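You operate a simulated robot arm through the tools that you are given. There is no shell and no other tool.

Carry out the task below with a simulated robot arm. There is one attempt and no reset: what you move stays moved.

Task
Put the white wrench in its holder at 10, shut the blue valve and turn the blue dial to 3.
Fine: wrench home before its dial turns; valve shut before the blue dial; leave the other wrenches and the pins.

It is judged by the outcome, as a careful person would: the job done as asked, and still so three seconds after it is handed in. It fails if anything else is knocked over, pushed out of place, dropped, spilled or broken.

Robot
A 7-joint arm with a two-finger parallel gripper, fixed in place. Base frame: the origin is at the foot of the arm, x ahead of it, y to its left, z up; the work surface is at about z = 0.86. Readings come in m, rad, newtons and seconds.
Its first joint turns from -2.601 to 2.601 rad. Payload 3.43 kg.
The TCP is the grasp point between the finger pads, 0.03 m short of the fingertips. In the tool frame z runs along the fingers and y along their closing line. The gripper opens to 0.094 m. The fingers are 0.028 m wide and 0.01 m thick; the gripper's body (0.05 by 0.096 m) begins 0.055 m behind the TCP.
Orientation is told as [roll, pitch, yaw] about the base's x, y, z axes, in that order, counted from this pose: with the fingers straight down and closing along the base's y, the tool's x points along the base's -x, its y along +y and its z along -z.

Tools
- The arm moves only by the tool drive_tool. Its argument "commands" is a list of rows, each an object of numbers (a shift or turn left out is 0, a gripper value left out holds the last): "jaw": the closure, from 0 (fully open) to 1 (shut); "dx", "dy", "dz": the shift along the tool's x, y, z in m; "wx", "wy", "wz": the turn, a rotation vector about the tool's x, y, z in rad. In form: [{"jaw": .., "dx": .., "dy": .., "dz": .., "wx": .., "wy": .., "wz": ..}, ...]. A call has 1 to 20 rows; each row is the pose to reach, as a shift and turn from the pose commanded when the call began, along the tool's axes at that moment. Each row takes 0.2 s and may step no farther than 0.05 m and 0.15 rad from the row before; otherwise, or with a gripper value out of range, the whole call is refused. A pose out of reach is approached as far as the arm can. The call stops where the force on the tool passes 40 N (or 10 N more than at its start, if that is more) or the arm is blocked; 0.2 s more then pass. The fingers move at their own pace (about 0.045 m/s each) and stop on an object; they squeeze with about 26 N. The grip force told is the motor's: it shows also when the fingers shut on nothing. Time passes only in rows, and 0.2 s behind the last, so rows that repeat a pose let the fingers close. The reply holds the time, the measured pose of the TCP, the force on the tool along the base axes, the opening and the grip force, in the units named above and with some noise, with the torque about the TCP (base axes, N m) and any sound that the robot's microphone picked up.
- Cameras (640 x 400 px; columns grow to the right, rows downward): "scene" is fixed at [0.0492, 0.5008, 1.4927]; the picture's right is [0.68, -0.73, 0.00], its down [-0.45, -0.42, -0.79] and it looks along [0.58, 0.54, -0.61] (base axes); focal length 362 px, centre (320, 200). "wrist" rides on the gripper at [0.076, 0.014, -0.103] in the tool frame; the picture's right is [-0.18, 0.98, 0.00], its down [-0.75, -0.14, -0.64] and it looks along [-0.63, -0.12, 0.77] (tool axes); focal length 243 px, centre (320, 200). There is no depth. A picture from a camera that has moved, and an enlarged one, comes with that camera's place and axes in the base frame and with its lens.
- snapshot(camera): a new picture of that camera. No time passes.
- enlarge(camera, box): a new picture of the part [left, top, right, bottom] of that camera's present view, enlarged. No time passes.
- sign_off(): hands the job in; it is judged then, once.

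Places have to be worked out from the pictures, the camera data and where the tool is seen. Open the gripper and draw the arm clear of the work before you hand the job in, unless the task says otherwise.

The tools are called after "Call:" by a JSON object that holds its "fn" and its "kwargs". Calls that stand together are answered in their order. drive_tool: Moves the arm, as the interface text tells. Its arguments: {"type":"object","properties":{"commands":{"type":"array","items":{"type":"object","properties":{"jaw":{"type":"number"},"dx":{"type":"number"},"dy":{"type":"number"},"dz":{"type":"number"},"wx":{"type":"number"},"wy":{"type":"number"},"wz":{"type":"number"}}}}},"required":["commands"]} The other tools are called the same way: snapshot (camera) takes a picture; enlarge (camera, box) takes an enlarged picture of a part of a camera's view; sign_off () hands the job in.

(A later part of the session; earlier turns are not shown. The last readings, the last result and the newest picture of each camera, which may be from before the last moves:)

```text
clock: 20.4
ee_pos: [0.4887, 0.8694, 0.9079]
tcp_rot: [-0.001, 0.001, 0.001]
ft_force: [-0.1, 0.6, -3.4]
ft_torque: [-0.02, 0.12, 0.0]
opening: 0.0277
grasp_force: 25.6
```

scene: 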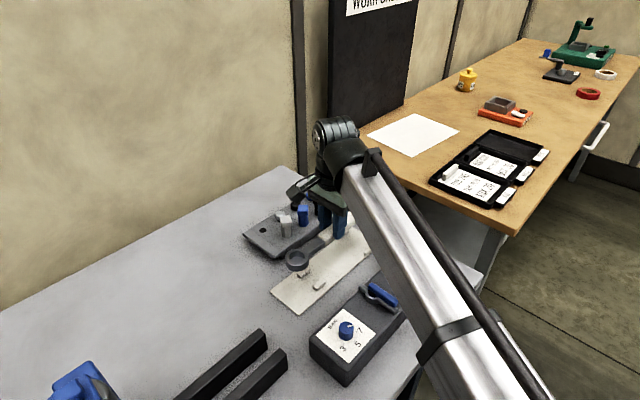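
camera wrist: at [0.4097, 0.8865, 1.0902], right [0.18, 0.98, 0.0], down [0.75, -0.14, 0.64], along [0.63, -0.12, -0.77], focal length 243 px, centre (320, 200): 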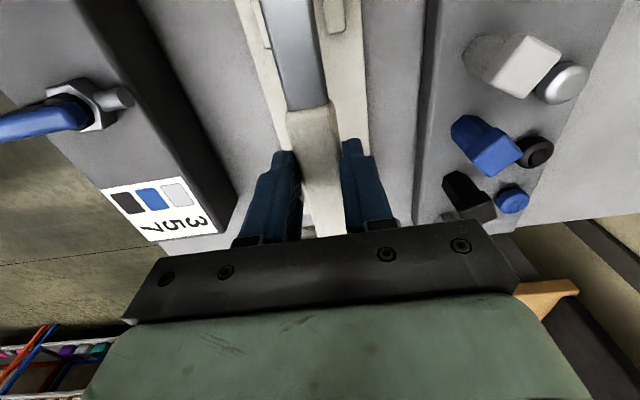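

Still hanging free (weight on the tool). Continue in 1.5 mm steps.

Call:
{"fn": "drive_tool", "kwargs": {"commands": [{"dz": 0.0015}, {"dz": 0.003}, {"dz": 0.003}]}}

Call:
{"fn": "enlarge", "kwargs": {"camera": "scene", "box": [280, 240, 360, 300]}}

```text
clock: 21.1
ee_pos: [0.4893, 0.8699, 0.9038]
tcp_rot: [0.002, 0.001, 0.001]
ft_force: [-0.4, 0.1, 2.4]
ft_torque: [-0.15, -0.37, -0.04]
opening: 0.0279
grasp_force: 25.7
```

```text
6.67 times, centred on (320, 270) of scene
camera zoom: at [0.0492, 0.5008, 1.4927], right [0.68, -0.73, 0.0], down [-0.45, -0.42, -0.79], along [0.58, 0.54, -0.61], focal length 2416 px, centre (320, -267)
```

zoom: 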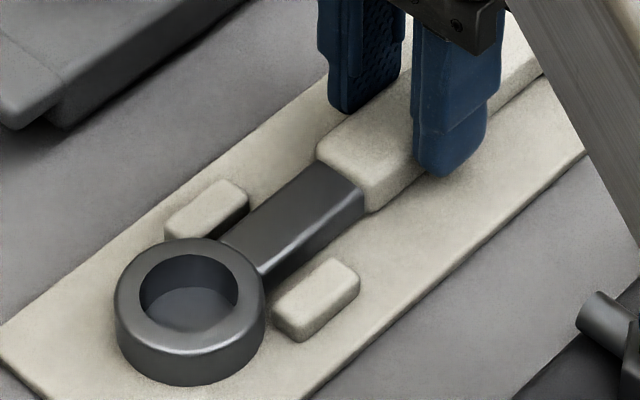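

The wrench rests on the plate now (force turned to +2.4 N), shaft between the narrow ribs. I'll open the fingers and lift straight up to inspect.

Call:
{"fn": "drive_tool", "kwargs": {"commands": [{"jaw": 0.4}, {"jaw": 0.4}, {"jaw": 0.4}]}}

Call:
{"fn": "drive_tool", "kwargs": {"commands": [{"dz": -0.02}, {"dz": -0.05}, {"dz": -0.08}, {"dz": -0.11}, {"dz": -0.15}]}}

Call:
{"fn": "snapshot", "kwargs": {"camera": "wrist"}}

Call:
{"fn": "snapshot", "kwargs": {"camera": "scene"}}

```text
clock: 21.9
ee_pos: [0.4883, 0.8696, 0.9047]
tcp_rot: [0.001, 0.0, 0.0]
ft_force: [-1.2, -0.2, 0.3]
ft_torque: [0.03, -0.01, 0.02]
opening: 0.0566
grasp_force: 0.2
```

```text
clock: 23.1
ee_pos: [0.4888, 0.8682, 1.054]
tcp_rot: [0.0, 0.001, 0.0]
ft_force: [-0.1, 0.5, -1.2]
ft_torque: [0.01, 0.01, 0.0]
opening: 0.0565
grasp_force: 0.1
```

```text
taken
camera wrist: at [0.4129, 0.8833, 1.1572], right [0.18, 0.98, 0.0], down [0.75, -0.14, 0.64], along [0.63, -0.12, -0.77], focal length 243 px, centre (320, 200)
```

wrist: 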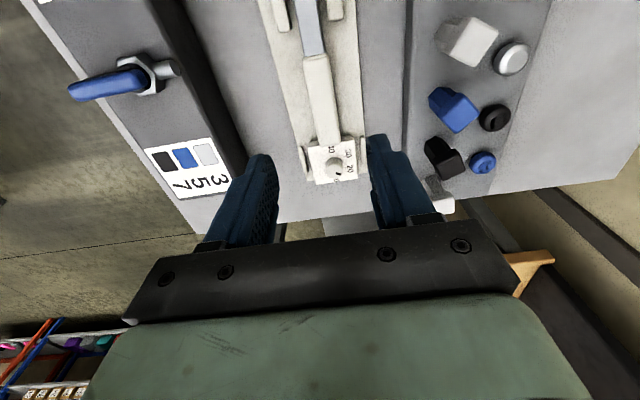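

```text
taken
```

scene: 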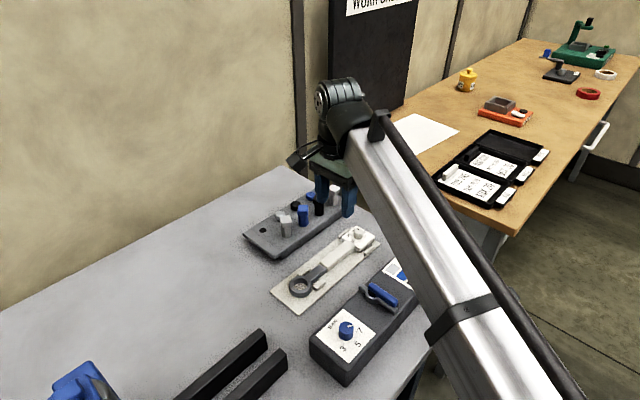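

The wrench is on the plate. I'll zoom in to check the fit of head and shaft within the ribs, and read the dial.

Call:
{"fn": "enlarge", "kwargs": {"camera": "wrist", "box": [280, 115, 392, 185]}}

Call:
{"fn": "enlarge", "kwargs": {"camera": "scene", "box": [265, 215, 393, 295]}}

Call:
{"fn": "enlarge", "kwargs": {"camera": "scene", "box": [325, 215, 389, 255]}}

Call:
{"fn": "enlarge", "kwargs": {"camera": "wrist", "box": [250, 0, 378, 80]}}

```text
5.71 times, centred on (336, 150) of wrist
camera zoom: at [0.4129, 0.8833, 1.1572], right [0.18, 0.98, 0.0], down [0.75, -0.14, 0.64], along [0.63, -0.12, -0.77], focal length 1386 px, centre (229, 486)
```

zoom: 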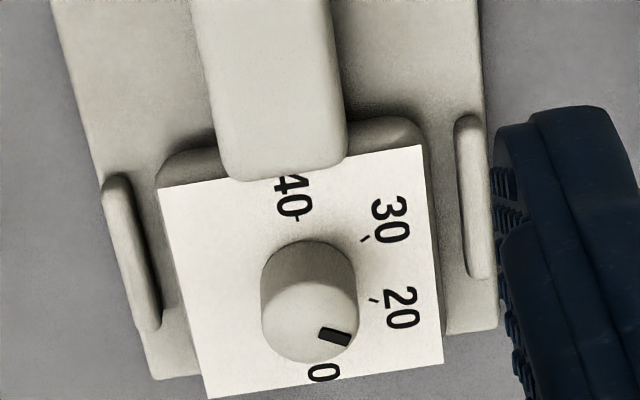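

```text
5.00 times, centred on (329, 255) of scene
camera zoom: at [0.0492, 0.5008, 1.4927], right [0.68, -0.73, 0.0], down [-0.45, -0.42, -0.79], along [0.58, 0.54, -0.61], focal length 1812 px, centre (275, -75)
```

zoom: 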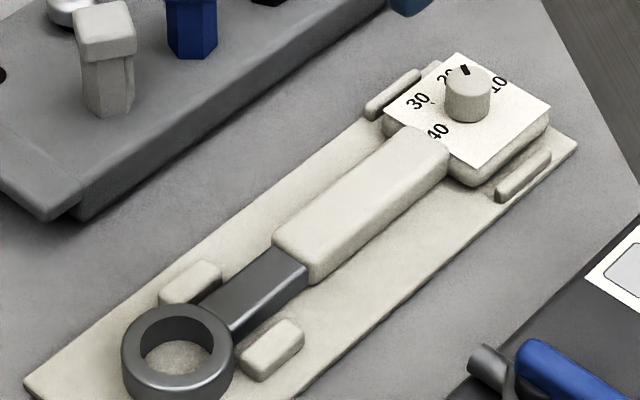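

```text
10.00 times, centred on (357, 235) of scene
camera zoom: at [0.0492, 0.5008, 1.4927], right [0.68, -0.73, 0.0], down [-0.45, -0.42, -0.79], along [0.58, 0.54, -0.61], focal length 3623 px, centre (-50, -150)
```

zoom: 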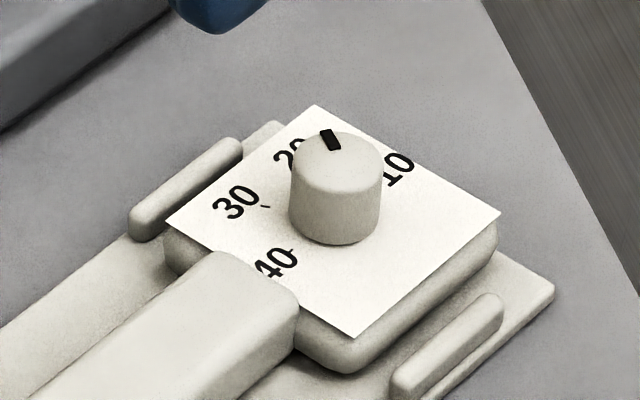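

```text
5.00 times, centred on (314, 40) of wrist
camera zoom: at [0.4129, 0.8833, 1.1572], right [0.18, 0.98, 0.0], down [0.75, -0.14, 0.64], along [0.63, -0.12, -0.77], focal length 1213 px, centre (350, 1000)
```

zoom: 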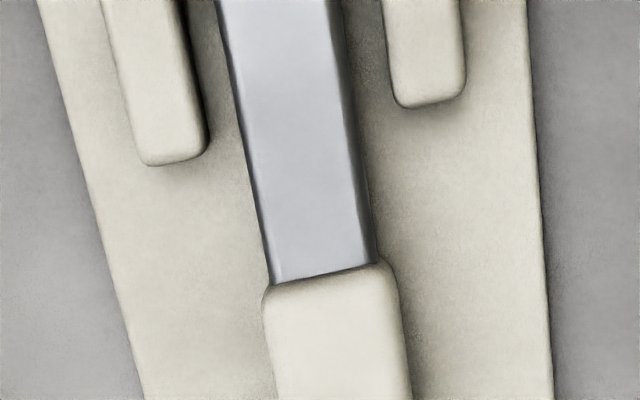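

The wrench sits home: head centred between the wide ribs, shaft between the narrow ribs. Ticks work out to 10 at 0° (+x), 20 at 60°, 30 at 120°, 40 at 180°, and the knob mark is at ≈50°. The knob is at about (0.577, 0.870), r≈1.045 – I'll test whether the arm reaches above it with the tool pointing down.

Call:
{"fn": "drive_tool", "kwargs": {"commands": [{"dx": -0.022, "dy": 0.001, "dz": 0.01}, {"dx": -0.044, "dy": 0.002, "dz": 0.02}, {"dx": -0.066, "dy": 0.002, "dz": 0.035}, {"dx": -0.088, "dy": 0.002, "dz": 0.05}]}}

Call:
{"fn": "snapshot", "kwargs": {"camera": "wrist"}}

Call:
{"fn": "snapshot", "kwargs": {"camera": "scene"}}

```text
clock: 24.1
ee_pos: [0.5763, 0.8725, 1.0066]
tcp_rot: [-0.001, -0.001, -0.002]
ft_force: [-0.7, -0.1, 0.5]
ft_torque: [0.02, 0.0, 0.01]
opening: 0.0565
grasp_force: 0.0
```

```text
taken
camera wrist: at [0.5014, 0.8869, 1.1076], right [0.18, 0.98, 0.0], down [0.75, -0.14, 0.64], along [0.63, -0.12, -0.77], focal length 243 px, centre (320, 200)
```

wrist: 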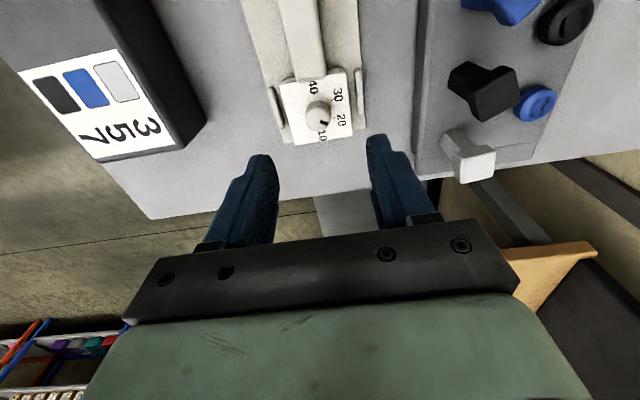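

```text
taken
```

scene: 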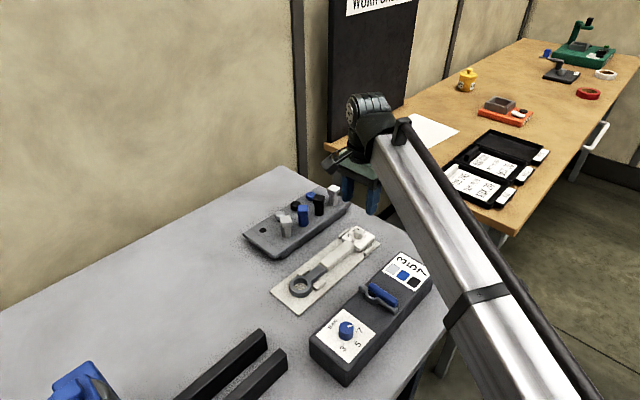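

It reaches (0.576, 0.8725, 1.007) fine. Let me zoom on the dial from here.

Call:
{"fn": "enlarge", "kwargs": {"camera": "wrist", "box": [266, 70, 378, 140]}}

Call:
{"fn": "enlarge", "kwargs": {"camera": "scene", "box": [325, 215, 389, 255]}}

```text
5.71 times, centred on (322, 105) of wrist
camera zoom: at [0.5014, 0.8869, 1.1076], right [0.18, 0.98, 0.0], down [0.75, -0.14, 0.64], along [0.63, -0.12, -0.77], focal length 1386 px, centre (309, 743)
```

zoom: 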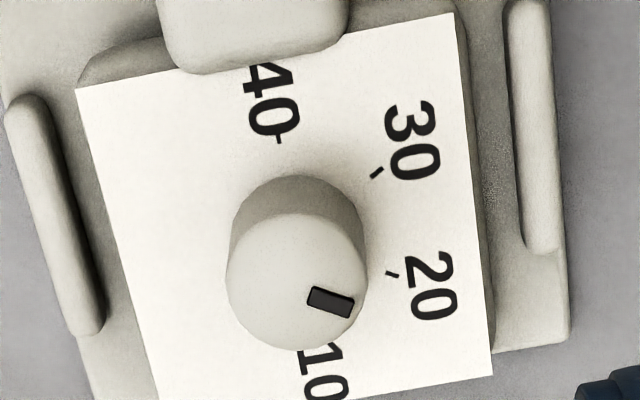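

```text
10.00 times, centred on (357, 235) of scene
camera zoom: at [0.0492, 0.5008, 1.4927], right [0.68, -0.73, 0.0], down [-0.45, -0.42, -0.79], along [0.58, 0.54, -0.61], focal length 3623 px, centre (-50, -150)
```

zoom: 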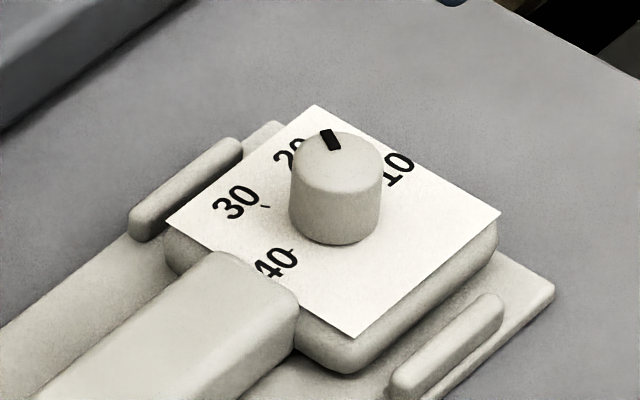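

The knob is at about (0.580, 0.870) with its top at z≈0.903 (radius ≈10 mm), and the mark is at 20 (60°). I'll yaw +0.55 rad, so the 60° clockwise turn ends near −0.5 and keeps the fingers clear of the handle, and descend to just above the knob.

Call:
{"fn": "drive_tool", "kwargs": {"commands": [{"dx": -0.003, "dy": -0.001, "dz": 0.0, "wz": -0.14}, {"dx": -0.0033, "dy": -0.0012, "dz": 0.0, "wz": -0.28}, {"dx": -0.0033, "dy": -0.0012, "dz": 0.0, "wz": -0.42}, {"dx": -0.0033, "dy": -0.0012, "dz": 0.02, "wz": -0.55}, {"dx": -0.0033, "dy": -0.0012, "dz": 0.045, "wz": -0.55}, {"dx": -0.0033, "dy": -0.0012, "dz": 0.06, "wz": -0.55}]}}

Call:
{"fn": "snapshot", "kwargs": {"camera": "wrist"}}

Call:
{"fn": "enlarge", "kwargs": {"camera": "wrist", "box": [250, 100, 390, 188]}}

Call:
{"fn": "enlarge", "kwargs": {"camera": "scene", "box": [300, 180, 428, 260]}}

```text
clock: 25.6
ee_pos: [0.5804, 0.8695, 0.9455]
tcp_rot: [0.0, 0.001, 0.553]
ft_force: [0.1, 0.0, 0.1]
ft_torque: [0.05, 0.01, 0.0]
opening: 0.0563
grasp_force: 0.1
```

```text
taken
camera wrist: at [0.5078, 0.8421, 1.0466], right [-0.36, 0.93, 0.0], down [0.72, 0.27, 0.64], along [0.6, 0.23, -0.77], focal length 243 px, centre (320, 200)
```

wrist: 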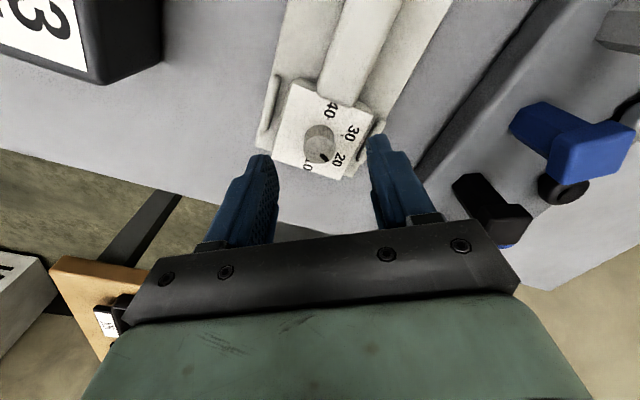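

```text
4.55 times, centred on (320, 144) of wrist
camera zoom: at [0.5078, 0.8421, 1.0466], right [-0.36, 0.93, 0.0], down [0.72, 0.27, 0.64], along [0.6, 0.23, -0.77], focal length 1103 px, centre (320, 454)
```

zoom: 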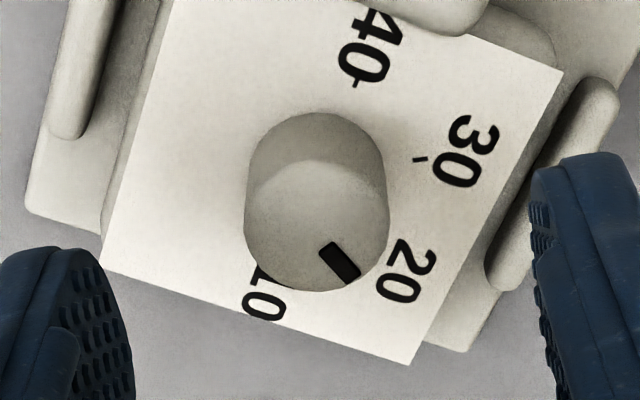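

```text
5.00 times, centred on (364, 220) of scene
camera zoom: at [0.0492, 0.5008, 1.4927], right [0.68, -0.73, 0.0], down [-0.45, -0.42, -0.79], along [0.58, 0.54, -0.61], focal length 1812 px, centre (100, 100)
```

zoom: 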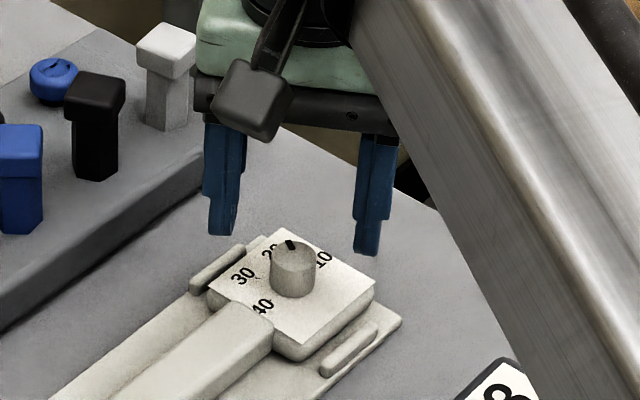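

The knob appears almost exactly under the TCP (within 1 mm). I'll descend 26 mm so the fingertips straddle the knob just above the label, then check.

Call:
{"fn": "drive_tool", "kwargs": {"commands": [{"dz": 0.01}, {"dz": 0.018}, {"dz": 0.0255}]}}

Call:
{"fn": "enlarge", "kwargs": {"camera": "wrist", "box": [240, 110, 400, 210]}}

Call:
{"fn": "enlarge", "kwargs": {"camera": "scene", "box": [325, 210, 405, 260]}}

```text
clock: 26.4
ee_pos: [0.5807, 0.8701, 0.9193]
tcp_rot: [0.001, -0.002, 0.55]
ft_force: [-0.5, 0.2, 0.2]
ft_torque: [0.02, -0.01, 0.03]
opening: 0.0564
grasp_force: 0.1
```

```text
4.00 times, centred on (320, 160) of wrist
camera zoom: at [0.5089, 0.8429, 1.0211], right [-0.36, 0.93, 0.0], down [0.72, 0.27, 0.64], along [0.6, 0.23, -0.77], focal length 970 px, centre (320, 360)
```

zoom: 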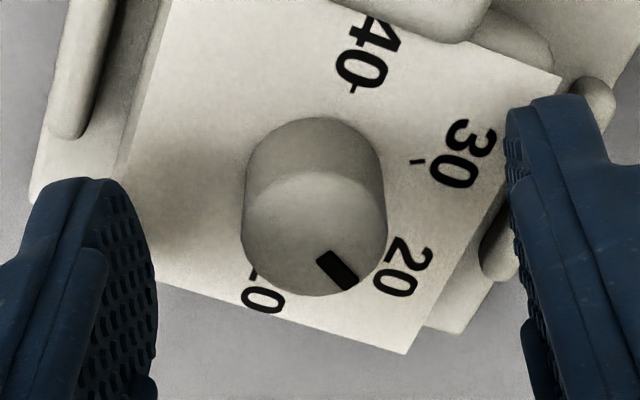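

```text
8.00 times, centred on (365, 235) of scene
camera zoom: at [0.0492, 0.5008, 1.4927], right [0.68, -0.73, 0.0], down [-0.45, -0.42, -0.79], along [0.58, 0.54, -0.61], focal length 2899 px, centre (-40, -80)
```

zoom: 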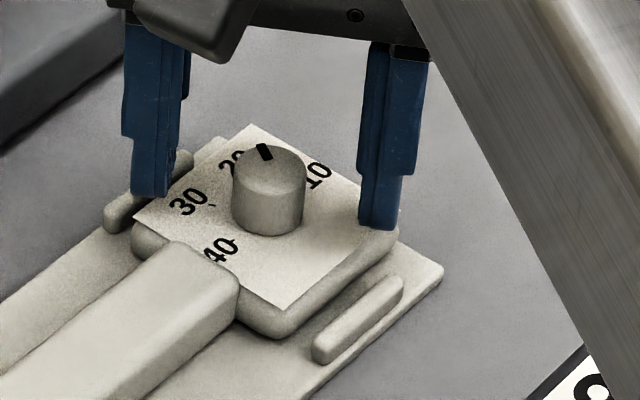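

Fingers straddle the knob symmetrically with the tips just above the label. Now close on the knob.

Call:
{"fn": "drive_tool", "kwargs": {"commands": [{"jaw": 1}, {"jaw": 1}, {"jaw": 1}, {"jaw": 1}]}}

Call:
{"fn": "enlarge", "kwargs": {"camera": "wrist", "box": [240, 110, 400, 210]}}

Call:
{"fn": "enlarge", "kwargs": {"camera": "scene", "box": [325, 210, 405, 260]}}

```text
clock: 27.4
ee_pos: [0.5812, 0.8707, 0.9192]
tcp_rot: [-0.001, -0.001, 0.549]
ft_force: [1.4, -0.7, -0.2]
ft_torque: [-0.06, -0.05, 0.0]
opening: 0.0209
grasp_force: 25.6
```

```text
4.00 times, centred on (320, 160) of wrist
camera zoom: at [0.509, 0.8429, 1.0213], right [-0.36, 0.93, 0.0], down [0.72, 0.27, 0.64], along [0.6, 0.23, -0.77], focal length 970 px, centre (320, 360)
```

zoom: 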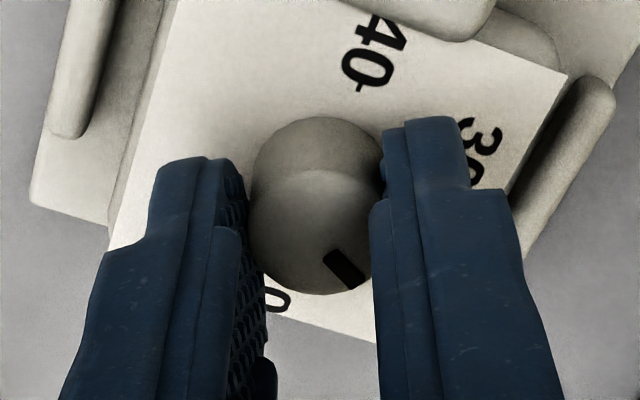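

```text
8.00 times, centred on (365, 235) of scene
camera zoom: at [0.0492, 0.5008, 1.4927], right [0.68, -0.73, 0.0], down [-0.45, -0.42, -0.79], along [0.58, 0.54, -0.61], focal length 2899 px, centre (-40, -80)
```

zoom: 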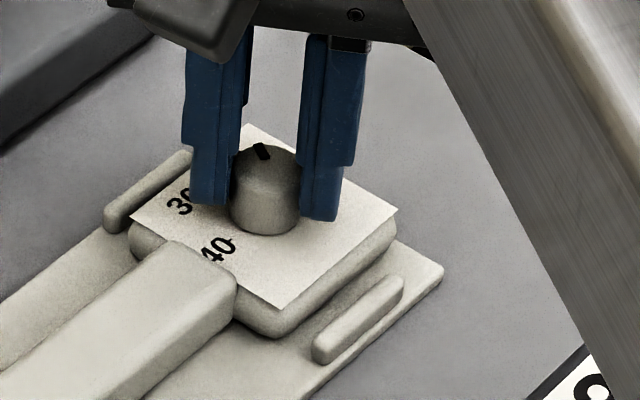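

Knob gripped (21 mm). I'll turn clockwise (base yaw decreasing) about half way first and check torque and wrench position.

Call:
{"fn": "drive_tool", "kwargs": {"commands": [{"wz": 0.1}, {"wz": 0.2}, {"wz": 0.3}, {"wz": 0.4}, {"wz": 0.5}]}}

Call:
{"fn": "enlarge", "kwargs": {"camera": "wrist", "box": [240, 110, 400, 210]}}

Call:
{"fn": "enlarge", "kwargs": {"camera": "scene", "box": [325, 210, 405, 260]}}

```text
clock: 28.6
ee_pos: [0.5803, 0.8701, 0.9193]
tcp_rot: [0.0, 0.001, 0.049]
ft_force: [0.2, -1.6, 0.4]
ft_torque: [0.02, -0.37, -0.02]
opening: 0.0209
grasp_force: 26.0
```

```text
4.00 times, centred on (320, 160) of wrist
camera zoom: at [0.5038, 0.8818, 1.0214], right [0.14, 0.99, 0.0], down [0.76, -0.11, 0.64], along [0.64, -0.09, -0.77], focal length 970 px, centre (320, 360)
```

zoom: 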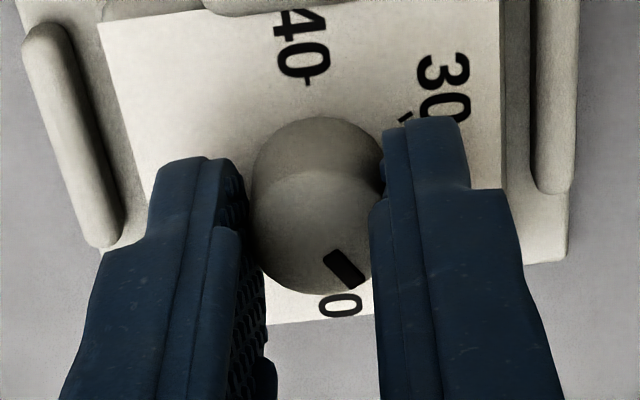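

```text
8.00 times, centred on (365, 235) of scene
camera zoom: at [0.0492, 0.5008, 1.4927], right [0.68, -0.73, 0.0], down [-0.45, -0.42, -0.79], along [0.58, 0.54, -0.61], focal length 2899 px, centre (-40, -80)
```

zoom: 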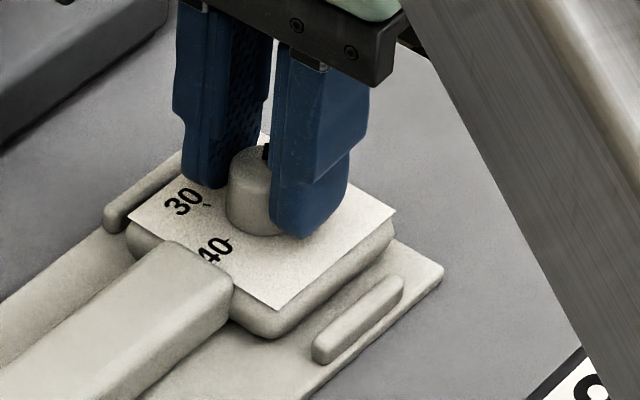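

The knob follows and the wrench stays put; the mark is now at ≈31°. I'll turn the remaining ≈0.545 rad.

Call:
{"fn": "drive_tool", "kwargs": {"commands": [{"wz": 0.11}, {"wz": 0.22}, {"wz": 0.33}, {"wz": 0.44}, {"wz": 0.545}]}}

Call:
{"fn": "enlarge", "kwargs": {"camera": "wrist", "box": [240, 110, 400, 210]}}

Call:
{"fn": "enlarge", "kwargs": {"camera": "scene", "box": [325, 210, 405, 260]}}

```text
clock: 29.8
ee_pos: [0.5798, 0.8703, 0.919]
tcp_rot: [0.002, 0.0, -0.497]
ft_force: [1.2, 1.1, 1.1]
ft_torque: [-0.08, -0.32, -0.03]
opening: 0.021
grasp_force: 26.5
```

```text
4.00 times, centred on (320, 160) of wrist
camera zoom: at [0.5198, 0.9201, 1.0214], right [0.63, 0.78, 0.0], down [0.59, -0.48, 0.64], along [0.5, -0.4, -0.77], focal length 970 px, centre (320, 360)
```

zoom: 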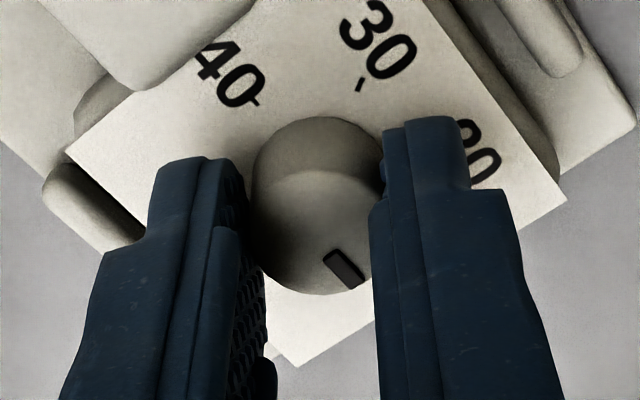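

```text
8.00 times, centred on (365, 235) of scene
camera zoom: at [0.0492, 0.5008, 1.4927], right [0.68, -0.73, 0.0], down [-0.45, -0.42, -0.79], along [0.58, 0.54, -0.61], focal length 2899 px, centre (-40, -80)
```

zoom: 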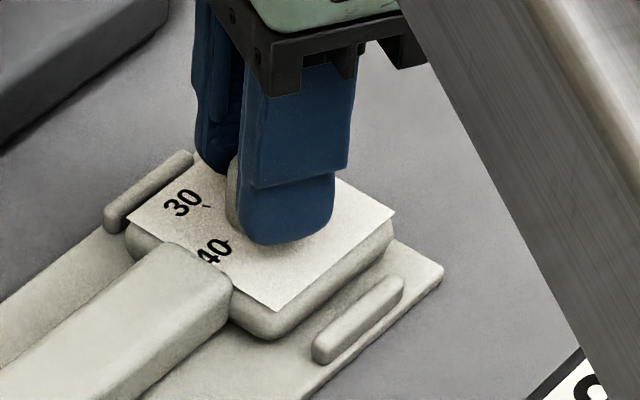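

Turned fully. I'll open the fingers and lift straight up to read the dial.

Call:
{"fn": "drive_tool", "kwargs": {"commands": [{"jaw": 0.45}, {"jaw": 0.45}, {"jaw": 0.45}]}}

Call:
{"fn": "drive_tool", "kwargs": {"commands": [{"dz": -0.02}, {"dz": -0.05}, {"dz": -0.09}]}}

Call:
{"fn": "snapshot", "kwargs": {"camera": "wrist"}}

Call:
{"fn": "enlarge", "kwargs": {"camera": "wrist", "box": [266, 70, 378, 140]}}

Call:
{"fn": "enlarge", "kwargs": {"camera": "scene", "box": [325, 210, 405, 260]}}

```text
clock: 30.6
ee_pos: [0.5795, 0.8717, 0.9193]
tcp_rot: [0.0, -0.001, -0.496]
ft_force: [-0.4, -0.6, -0.3]
ft_torque: [0.01, -0.01, 0.03]
opening: 0.0517
grasp_force: 0.2
```

```text
clock: 31.4
ee_pos: [0.5801, 0.8702, 1.0087]
tcp_rot: [-0.002, -0.001, -0.495]
ft_force: [0.8, 0.2, -0.5]
ft_torque: [-0.04, 0.04, 0.03]
opening: 0.0518
grasp_force: 0.0
```

```text
taken
camera wrist: at [0.5194, 0.9197, 1.1103], right [0.63, 0.78, 0.0], down [0.6, -0.48, 0.64], along [0.5, -0.4, -0.77], focal length 243 px, centre (320, 200)
```

wrist: 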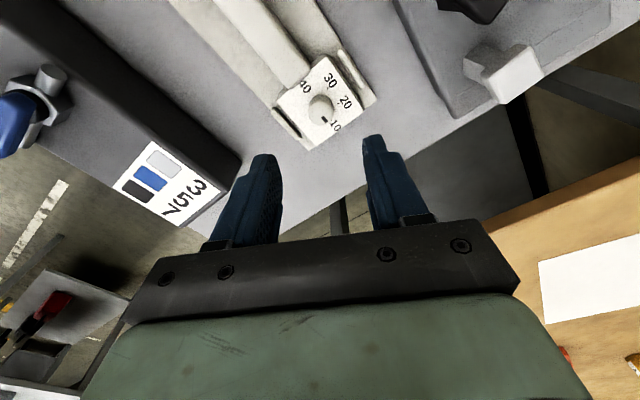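

```text
5.71 times, centred on (322, 105) of wrist
camera zoom: at [0.5194, 0.9197, 1.1103], right [0.63, 0.78, 0.0], down [0.6, -0.48, 0.64], along [0.5, -0.4, -0.77], focal length 1386 px, centre (309, 743)
```

zoom: 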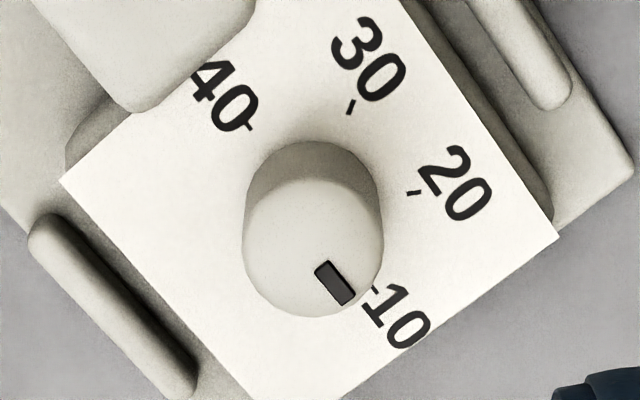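

```text
8.00 times, centred on (365, 235) of scene
camera zoom: at [0.0492, 0.5008, 1.4927], right [0.68, -0.73, 0.0], down [-0.45, -0.42, -0.79], along [0.58, 0.54, -0.61], focal length 2899 px, centre (-40, -80)
```

zoom: 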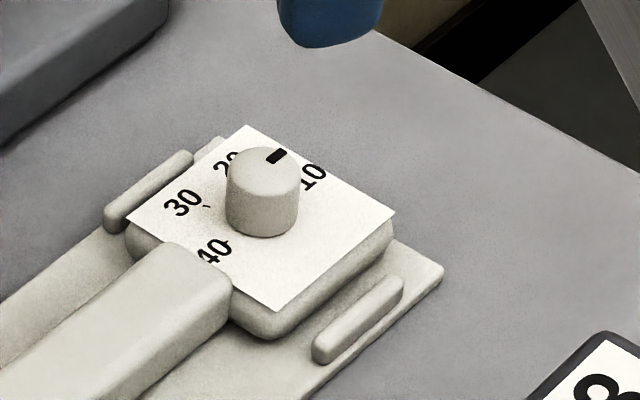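

The mark now lies along +x, right at the 10 tick, and the wrench is still seated. Next is the valve; let me get close views of the valve block while the arm is where it is.

Call:
{"fn": "enlarge", "kwargs": {"camera": "scene", "box": [335, 265, 431, 325]}}

Call:
{"fn": "enlarge", "kwargs": {"camera": "scene", "box": [300, 290, 400, 370]}}

Call:
{"fn": "enlarge", "kwargs": {"camera": "scene", "box": [265, 215, 393, 295]}}

Call:
{"fn": "snapshot", "kwargs": {"camera": "scene"}}

```text
6.67 times, centred on (383, 295) of scene
camera zoom: at [0.0492, 0.5008, 1.4927], right [0.68, -0.73, 0.0], down [-0.45, -0.42, -0.79], along [0.58, 0.54, -0.61], focal length 2416 px, centre (-100, -433)
```

zoom: 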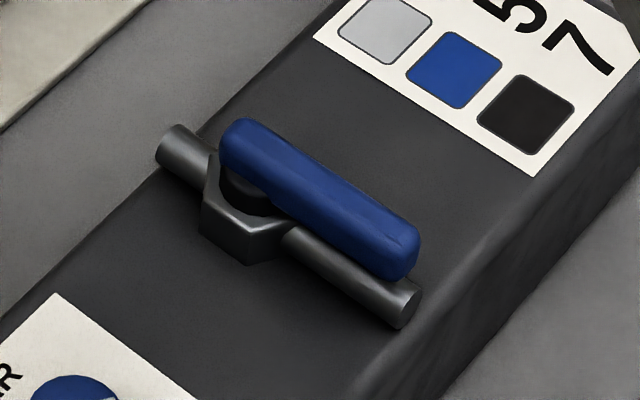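

```text
5.00 times, centred on (350, 330) of scene
camera zoom: at [0.0492, 0.5008, 1.4927], right [0.68, -0.73, 0.0], down [-0.45, -0.42, -0.79], along [0.58, 0.54, -0.61], focal length 1812 px, centre (170, -450)
```

zoom: 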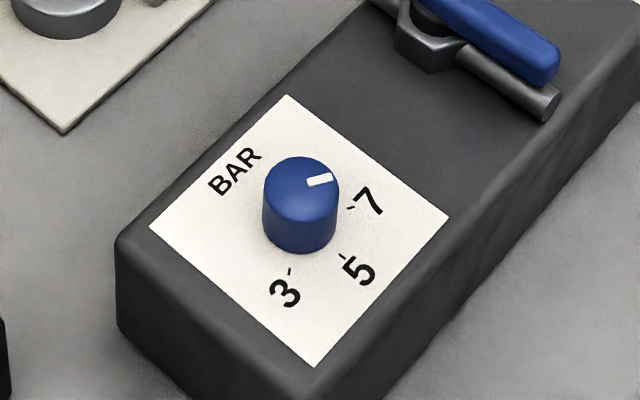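

```text
5.00 times, centred on (329, 255) of scene
camera zoom: at [0.0492, 0.5008, 1.4927], right [0.68, -0.73, 0.0], down [-0.45, -0.42, -0.79], along [0.58, 0.54, -0.61], focal length 1812 px, centre (275, -75)
```

zoom: 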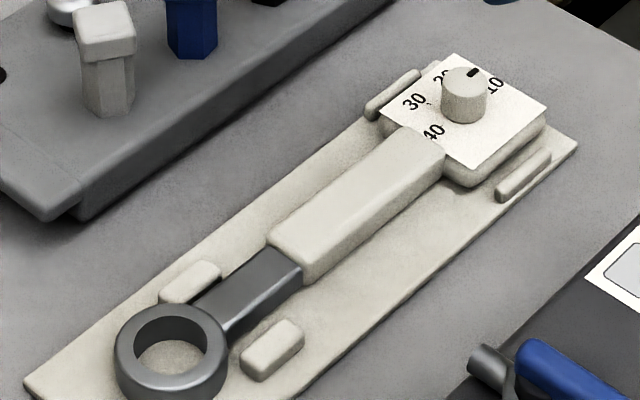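

```text
taken
```

scene: 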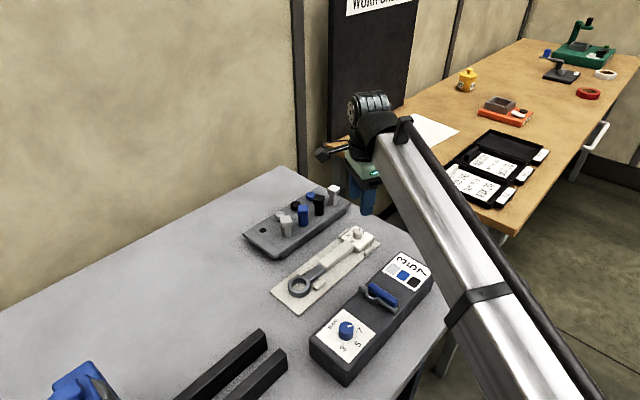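

The wrench is home with its dial at 10. The valve's pipe runs along y with the blue lever lying in line with it (open), pivoting at about (0.439, 0.72) and extending toward −y; shutting is a quarter turn. I'll move above the valve with yaw ≈ +90° (closing along x) to look closer.

Call:
{"fn": "drive_tool", "kwargs": {"commands": [{"dx": 0.0, "dy": 0.0, "dz": -0.02, "wz": -0.1377}, {"dx": 0.003, "dy": -0.015, "dz": -0.04, "wz": -0.2754}, {"dx": 0.006, "dy": -0.032, "dz": -0.05, "wz": -0.4131}, {"dx": 0.009, "dy": -0.05, "dz": -0.05, "wz": -0.5508}, {"dx": 0.012, "dy": -0.068, "dz": -0.05, "wz": -0.6885}, {"dx": 0.015, "dy": -0.086, "dz": -0.05, "wz": -0.8262}, {"dx": 0.018, "dy": -0.104, "dz": -0.05, "wz": -0.9639}, {"dx": 0.021, "dy": -0.122, "dz": -0.05, "wz": -1.1016}, {"dx": 0.024, "dy": -0.14, "dz": -0.05, "wz": -1.2393}, {"dx": 0.027, "dy": -0.158, "dz": -0.05, "wz": -1.377}, {"dx": 0.03, "dy": -0.176, "dz": -0.05, "wz": -1.5147}, {"dx": 0.033, "dy": -0.194, "dz": -0.05, "wz": -1.6524}, {"dx": 0.036, "dy": -0.21, "dz": -0.05, "wz": -1.7901}, {"dx": 0.0386, "dy": -0.2254, "dz": -0.05, "wz": -1.9278}, {"dx": 0.0386, "dy": -0.2254, "dz": -0.05, "wz": -2.066}]}}

Call:
{"fn": "snapshot", "kwargs": {"camera": "wrist"}}

Call:
{"fn": "snapshot", "kwargs": {"camera": "scene"}}

```text
clock: 34.5
ee_pos: [0.4379, 0.6902, 1.0595]
tcp_rot: [0.0, 0.0, 1.574]
ft_force: [0.3, 0.4, 0.1]
ft_torque: [0.02, -0.02, -0.01]
opening: 0.0517
grasp_force: 0.0
```

```text
taken
camera wrist: at [0.425, 0.6145, 1.1611], right [-0.98, 0.18, 0.0], down [0.14, 0.75, 0.64], along [0.12, 0.63, -0.77], focal length 243 px, centre (320, 200)
```

wrist: 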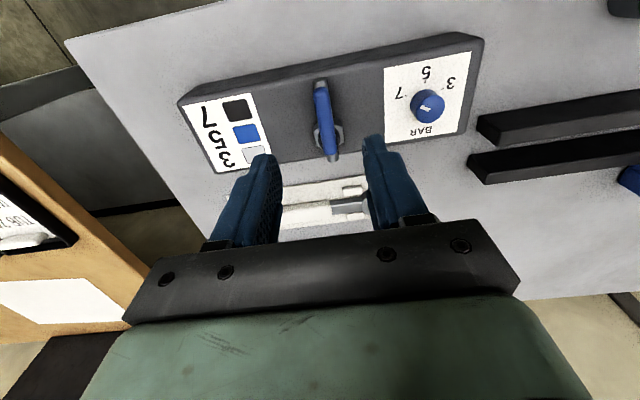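

```text
taken
```

scene: 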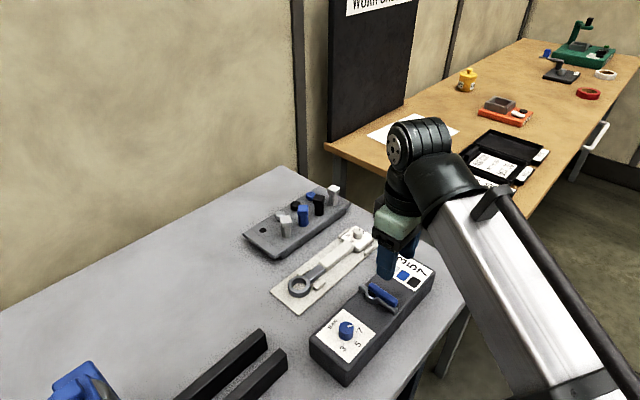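

Good view. Zooming on the valve and the blue dial.

Call:
{"fn": "enlarge", "kwargs": {"camera": "wrist", "box": [272, 70, 384, 170]}}

Call:
{"fn": "enlarge", "kwargs": {"camera": "wrist", "box": [376, 50, 488, 150]}}

Call:
{"fn": "enlarge", "kwargs": {"camera": "scene", "box": [350, 275, 414, 315]}}

```text
4.00 times, centred on (328, 120) of wrist
camera zoom: at [0.425, 0.6145, 1.1611], right [-0.98, 0.18, 0.0], down [0.14, 0.75, 0.64], along [0.12, 0.63, -0.77], focal length 970 px, centre (288, 520)
```

zoom: 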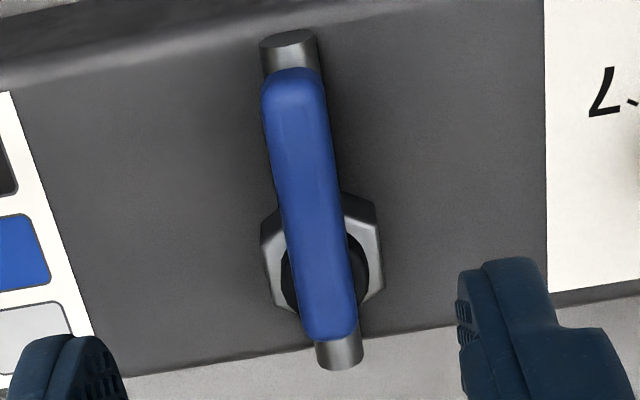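

```text
4.00 times, centred on (432, 100) of wrist
camera zoom: at [0.425, 0.6145, 1.1611], right [-0.98, 0.18, 0.0], down [0.14, 0.75, 0.64], along [0.12, 0.63, -0.77], focal length 970 px, centre (-128, 600)
```

zoom: 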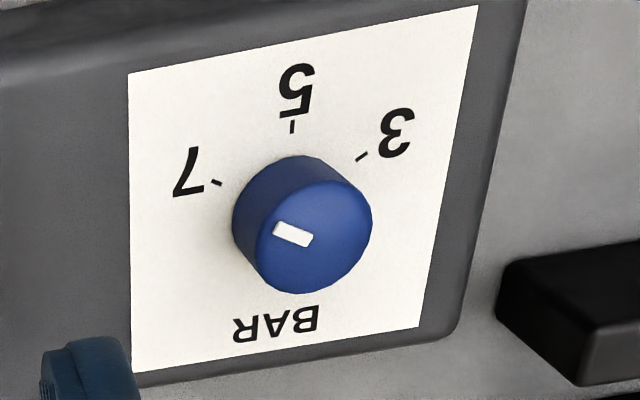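

```text
10.00 times, centred on (382, 295) of scene
camera zoom: at [0.0492, 0.5008, 1.4927], right [0.68, -0.73, 0.0], down [-0.45, -0.42, -0.79], along [0.58, 0.54, -0.61], focal length 3623 px, centre (-300, -750)
```

zoom: 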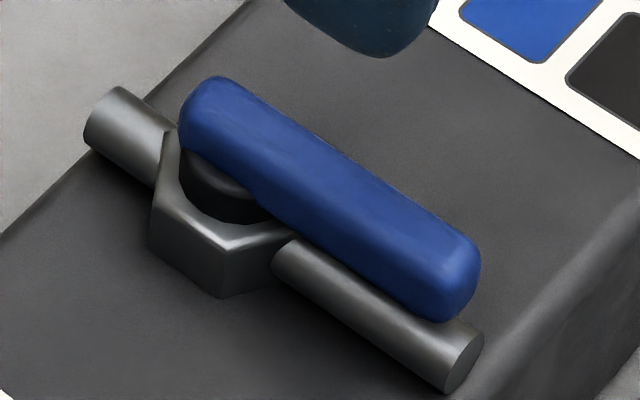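

The lever runs from about (0.436, 0.672) to (0.436, 0.734), pivot near (0.436, 0.724), at z≈0.94–0.95. I'll come down over the outer part of the lever with open fingers, stopping just above it to compare heights.

Call:
{"fn": "drive_tool", "kwargs": {"commands": [{"dx": 0.002, "dy": 0.002, "dz": 0.02}, {"dx": 0.002, "dy": 0.002, "dz": 0.04}, {"dx": 0.002, "dy": 0.002, "dz": 0.055}, {"dx": 0.002, "dy": 0.002, "dz": 0.068}]}}

Call:
{"fn": "enlarge", "kwargs": {"camera": "wrist", "box": [240, 90, 400, 190]}}

Call:
{"fn": "enlarge", "kwargs": {"camera": "scene", "box": [340, 255, 436, 315]}}

```text
clock: 35.5
ee_pos: [0.4378, 0.6884, 0.9907]
tcp_rot: [0.0, -0.001, 1.57]
ft_force: [0.0, -0.1, -1.1]
ft_torque: [0.01, 0.01, 0.02]
opening: 0.0515
grasp_force: 0.1
```

```text
4.00 times, centred on (320, 140) of wrist
camera zoom: at [0.4228, 0.6125, 1.0925], right [-0.98, 0.18, 0.0], down [0.14, 0.75, 0.64], along [0.12, 0.63, -0.77], focal length 970 px, centre (320, 440)
```

zoom: 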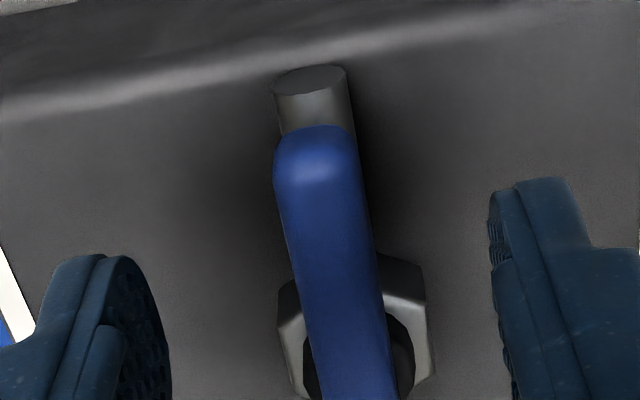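

```text
6.67 times, centred on (388, 285) of scene
camera zoom: at [0.0492, 0.5008, 1.4927], right [0.68, -0.73, 0.0], down [-0.45, -0.42, -0.79], along [0.58, 0.54, -0.61], focal length 2416 px, centre (-133, -367)
```

zoom: 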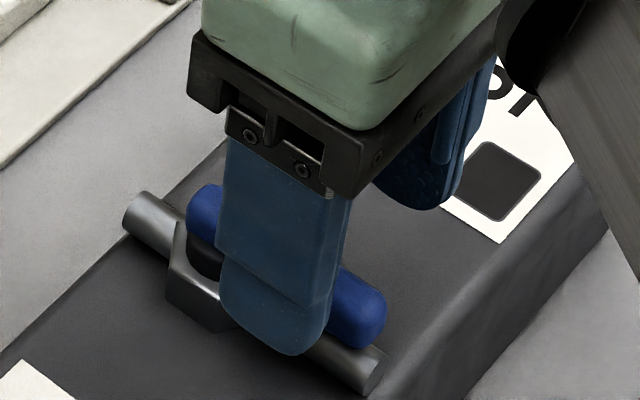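

The lever is between the fingers (x≈0.435, tip y≈0.671). I'll shift 2 mm and lower ~18 mm, then compare fingertip height with the pipe and lever.

Call:
{"fn": "drive_tool", "kwargs": {"commands": [{"dy": 0.002, "dz": 0.008}, {"dy": 0.002, "dz": 0.014}, {"dy": 0.002, "dz": 0.018}]}}

Call:
{"fn": "enlarge", "kwargs": {"camera": "wrist", "box": [240, 90, 400, 190]}}

Call:
{"fn": "enlarge", "kwargs": {"camera": "scene", "box": [350, 265, 414, 315]}}

```text
clock: 36.4
ee_pos: [0.4346, 0.6883, 0.9732]
tcp_rot: [0.001, -0.001, 1.571]
ft_force: [0.1, 0.9, 0.3]
ft_torque: [0.03, 0.02, 0.0]
opening: 0.0518
grasp_force: 0.1
```

```text
4.00 times, centred on (320, 140) of wrist
camera zoom: at [0.421, 0.6126, 1.0754], right [-0.98, 0.18, 0.0], down [0.14, 0.75, 0.64], along [0.12, 0.63, -0.77], focal length 970 px, centre (320, 440)
```

zoom: 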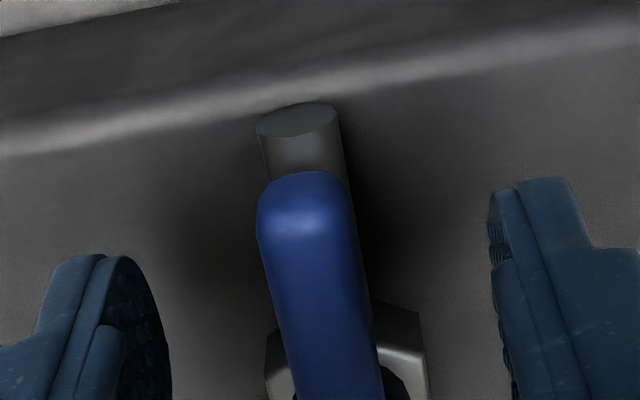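

```text
8.00 times, centred on (382, 290) of scene
camera zoom: at [0.0492, 0.5008, 1.4927], right [0.68, -0.73, 0.0], down [-0.45, -0.42, -0.79], along [0.58, 0.54, -0.61], focal length 2899 px, centre (-176, -520)
```

zoom: 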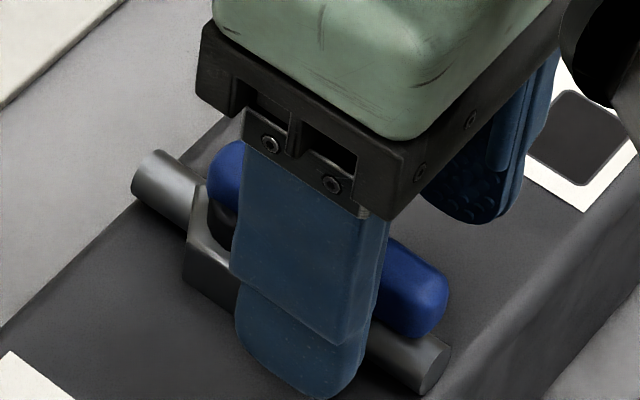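

Lever center z≈0.945, pipe top ≈0.932. I'll lower 3 mm more (tips at ≈0.940, above the pipe) and close on the lever.

Call:
{"fn": "drive_tool", "kwargs": {"commands": [{"dz": 0.003}, {"dz": 0.003, "jaw": 1}, {"dz": 0.003, "jaw": 1}, {"dz": 0.003, "jaw": 1}, {"dz": 0.003, "jaw": 1}, {"dz": 0.003, "jaw": 1}]}}

Call:
{"fn": "enlarge", "kwargs": {"camera": "wrist", "box": [240, 90, 400, 190]}}

Call:
{"fn": "enlarge", "kwargs": {"camera": "scene", "box": [350, 265, 414, 315]}}

```text
clock: 37.8
ee_pos: [0.4349, 0.6883, 0.9707]
tcp_rot: [0.0, -0.002, 1.571]
ft_force: [2.7, 0.7, -1.0]
ft_torque: [0.12, -0.06, -0.05]
opening: 0.0141
grasp_force: 45.0
```

```text
4.00 times, centred on (320, 140) of wrist
camera zoom: at [0.4213, 0.613, 1.0722], right [-0.98, 0.18, 0.0], down [0.14, 0.75, 0.64], along [0.12, 0.63, -0.77], focal length 970 px, centre (320, 440)
```

zoom: 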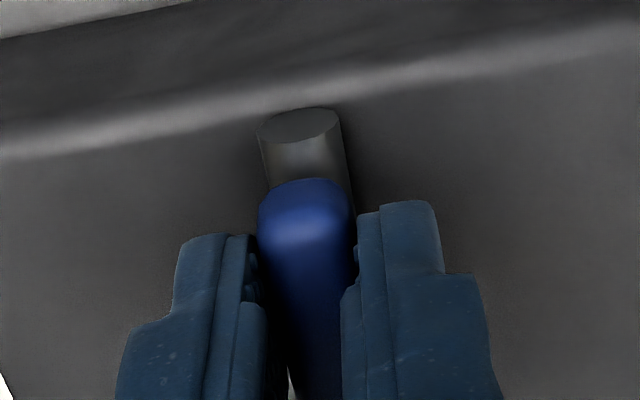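

```text
8.00 times, centred on (382, 290) of scene
camera zoom: at [0.0492, 0.5008, 1.4927], right [0.68, -0.73, 0.0], down [-0.45, -0.42, -0.79], along [0.58, 0.54, -0.61], focal length 2899 px, centre (-176, -520)
```

zoom: 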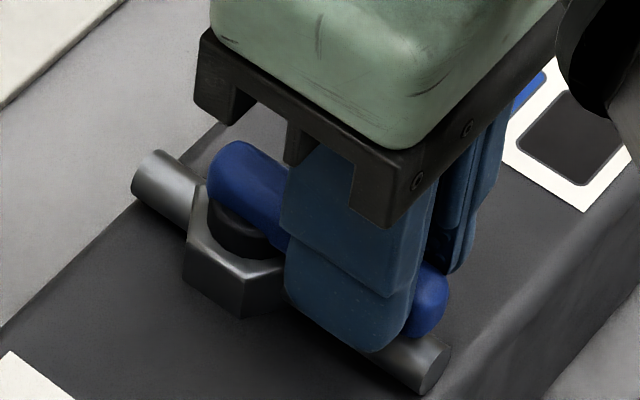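

Lever gripped (14 mm). I'll try a small clockwise turn (0.1 rad) about the pivot and read the force and lever to see whether it moves this way.

Call:
{"fn": "drive_tool", "kwargs": {"commands": [{"dy": 0.0018, "wz": 0.05}, {"dx": -0.0002, "dy": 0.0036, "wz": 0.1}]}}

Call:
{"fn": "enlarge", "kwargs": {"camera": "scene", "box": [350, 265, 414, 315]}}

```text
clock: 38.4
ee_pos: [0.4325, 0.6883, 0.9694]
tcp_rot: [-0.003, -0.002, 1.47]
ft_force: [20.6, 3.9, 2.7]
ft_torque: [-0.6, -0.07, 1.45]
opening: 0.0155
grasp_force: 45.5
```

```text
8.00 times, centred on (382, 290) of scene
camera zoom: at [0.0492, 0.5008, 1.4927], right [0.68, -0.73, 0.0], down [-0.45, -0.42, -0.79], along [0.58, 0.54, -0.61], focal length 2899 px, centre (-176, -520)
```

zoom: 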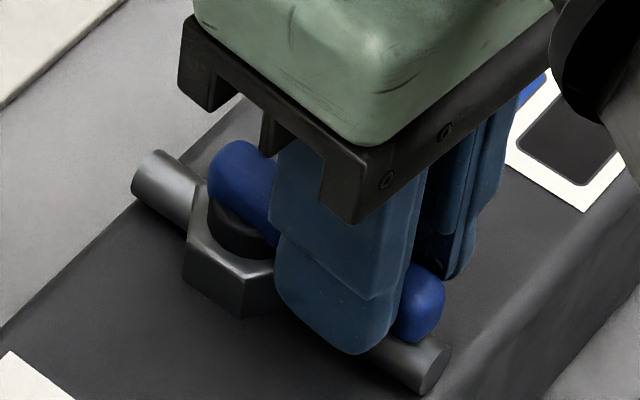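

Clockwise is resisted strongly (20 N, 1.4 N·m) and the lever hasn't moved, so that's the stop. I'll go back to neutral and try a small counter-clockwise turn.

Call:
{"fn": "drive_tool", "kwargs": {"commands": [{"dy": -0.0018, "wz": -0.05}, {"dx": 0.0, "dy": -0.0036, "wz": -0.1}, {"dx": 0.0, "dy": -0.0036, "wz": -0.1}]}}

Call:
{"fn": "drive_tool", "kwargs": {"commands": [{"dy": -0.0018, "wz": -0.05}, {"dx": -0.0002, "dy": -0.0036, "wz": -0.1}, {"dx": -0.0002, "dy": -0.0036, "wz": -0.1}]}}

Call:
{"fn": "enlarge", "kwargs": {"camera": "scene", "box": [350, 265, 414, 315]}}

```text
clock: 39.1
ee_pos: [0.4352, 0.6888, 0.9702]
tcp_rot: [0.0, -0.002, 1.571]
ft_force: [12.6, 5.4, 4.1]
ft_torque: [0.15, -0.31, -0.33]
opening: 0.0137
grasp_force: 45.1
```

```text
clock: 40.0
ee_pos: [0.4391, 0.6893, 0.9714]
tcp_rot: [0.001, 0.0, 1.671]
ft_force: [9.9, 5.8, -0.3]
ft_torque: [1.02, -0.18, -0.3]
opening: 0.0139
grasp_force: 44.6
```

```text
8.00 times, centred on (382, 290) of scene
camera zoom: at [0.0492, 0.5008, 1.4927], right [0.68, -0.73, 0.0], down [-0.45, -0.42, -0.79], along [0.58, 0.54, -0.61], focal length 2899 px, centre (-176, -520)
```

zoom: 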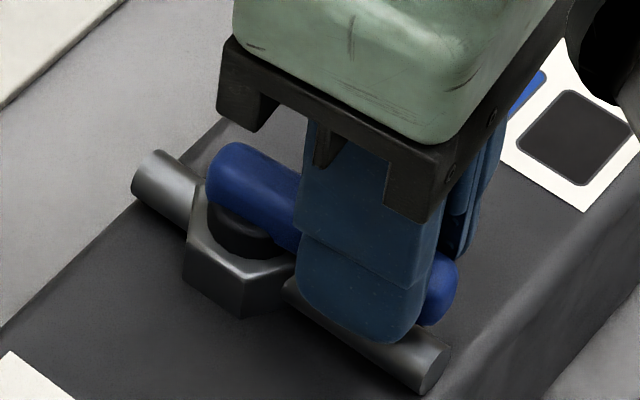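

It turns counter-clockwise (lever tip moving toward +x). I'll continue the arc about the pivot, ~0.6 rad, then check.

Call:
{"fn": "drive_tool", "kwargs": {"commands": [{"dx": -0.0002, "dy": -0.0036, "wz": -0.1}, {"dx": -0.0007, "dy": -0.0072, "wz": -0.2}, {"dx": -0.0016, "dy": -0.0106, "wz": -0.3}, {"dx": -0.0028, "dy": -0.014, "wz": -0.4}, {"dx": -0.0044, "dy": -0.0173, "wz": -0.5}, {"dx": -0.0063, "dy": -0.0203, "wz": -0.6}]}}

Call:
{"fn": "enlarge", "kwargs": {"camera": "scene", "box": [345, 255, 425, 315]}}

Call:
{"fn": "snapshot", "kwargs": {"camera": "wrist"}}

```text
clock: 41.4
ee_pos: [0.4579, 0.6968, 0.9708]
tcp_rot: [0.002, -0.001, 2.276]
ft_force: [-17.5, 2.6, 3.4]
ft_torque: [-0.73, -0.28, 0.33]
opening: 0.0136
grasp_force: 45.1
```

```text
6.67 times, centred on (385, 285) of scene
camera zoom: at [0.0492, 0.5008, 1.4927], right [0.68, -0.73, 0.0], down [-0.45, -0.42, -0.79], along [0.58, 0.54, -0.61], focal length 2416 px, centre (-113, -367)
```

zoom: 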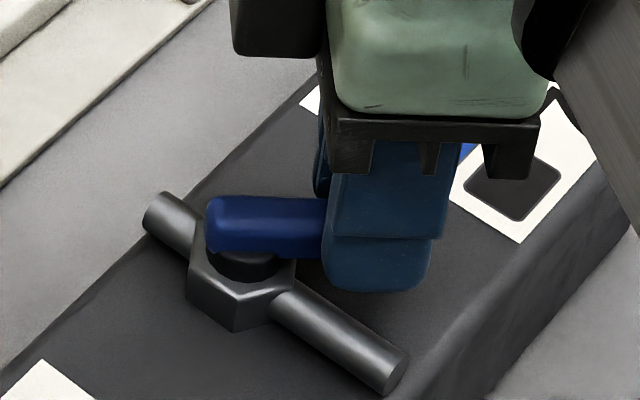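

```text
taken
camera wrist: at [0.4958, 0.6298, 1.0722], right [-0.87, -0.5, 0.0], down [-0.38, 0.67, 0.64], along [-0.32, 0.56, -0.77], focal length 243 px, centre (320, 200)
```

wrist: 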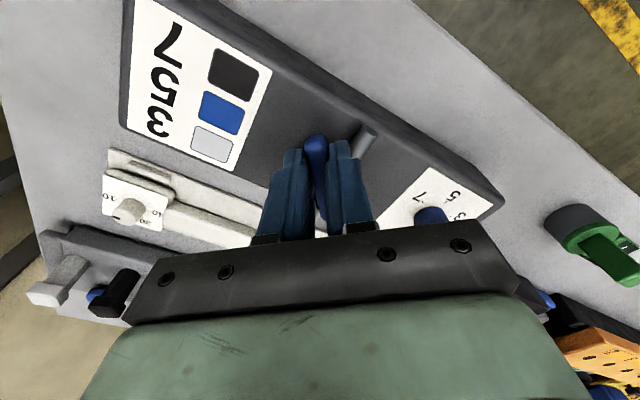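

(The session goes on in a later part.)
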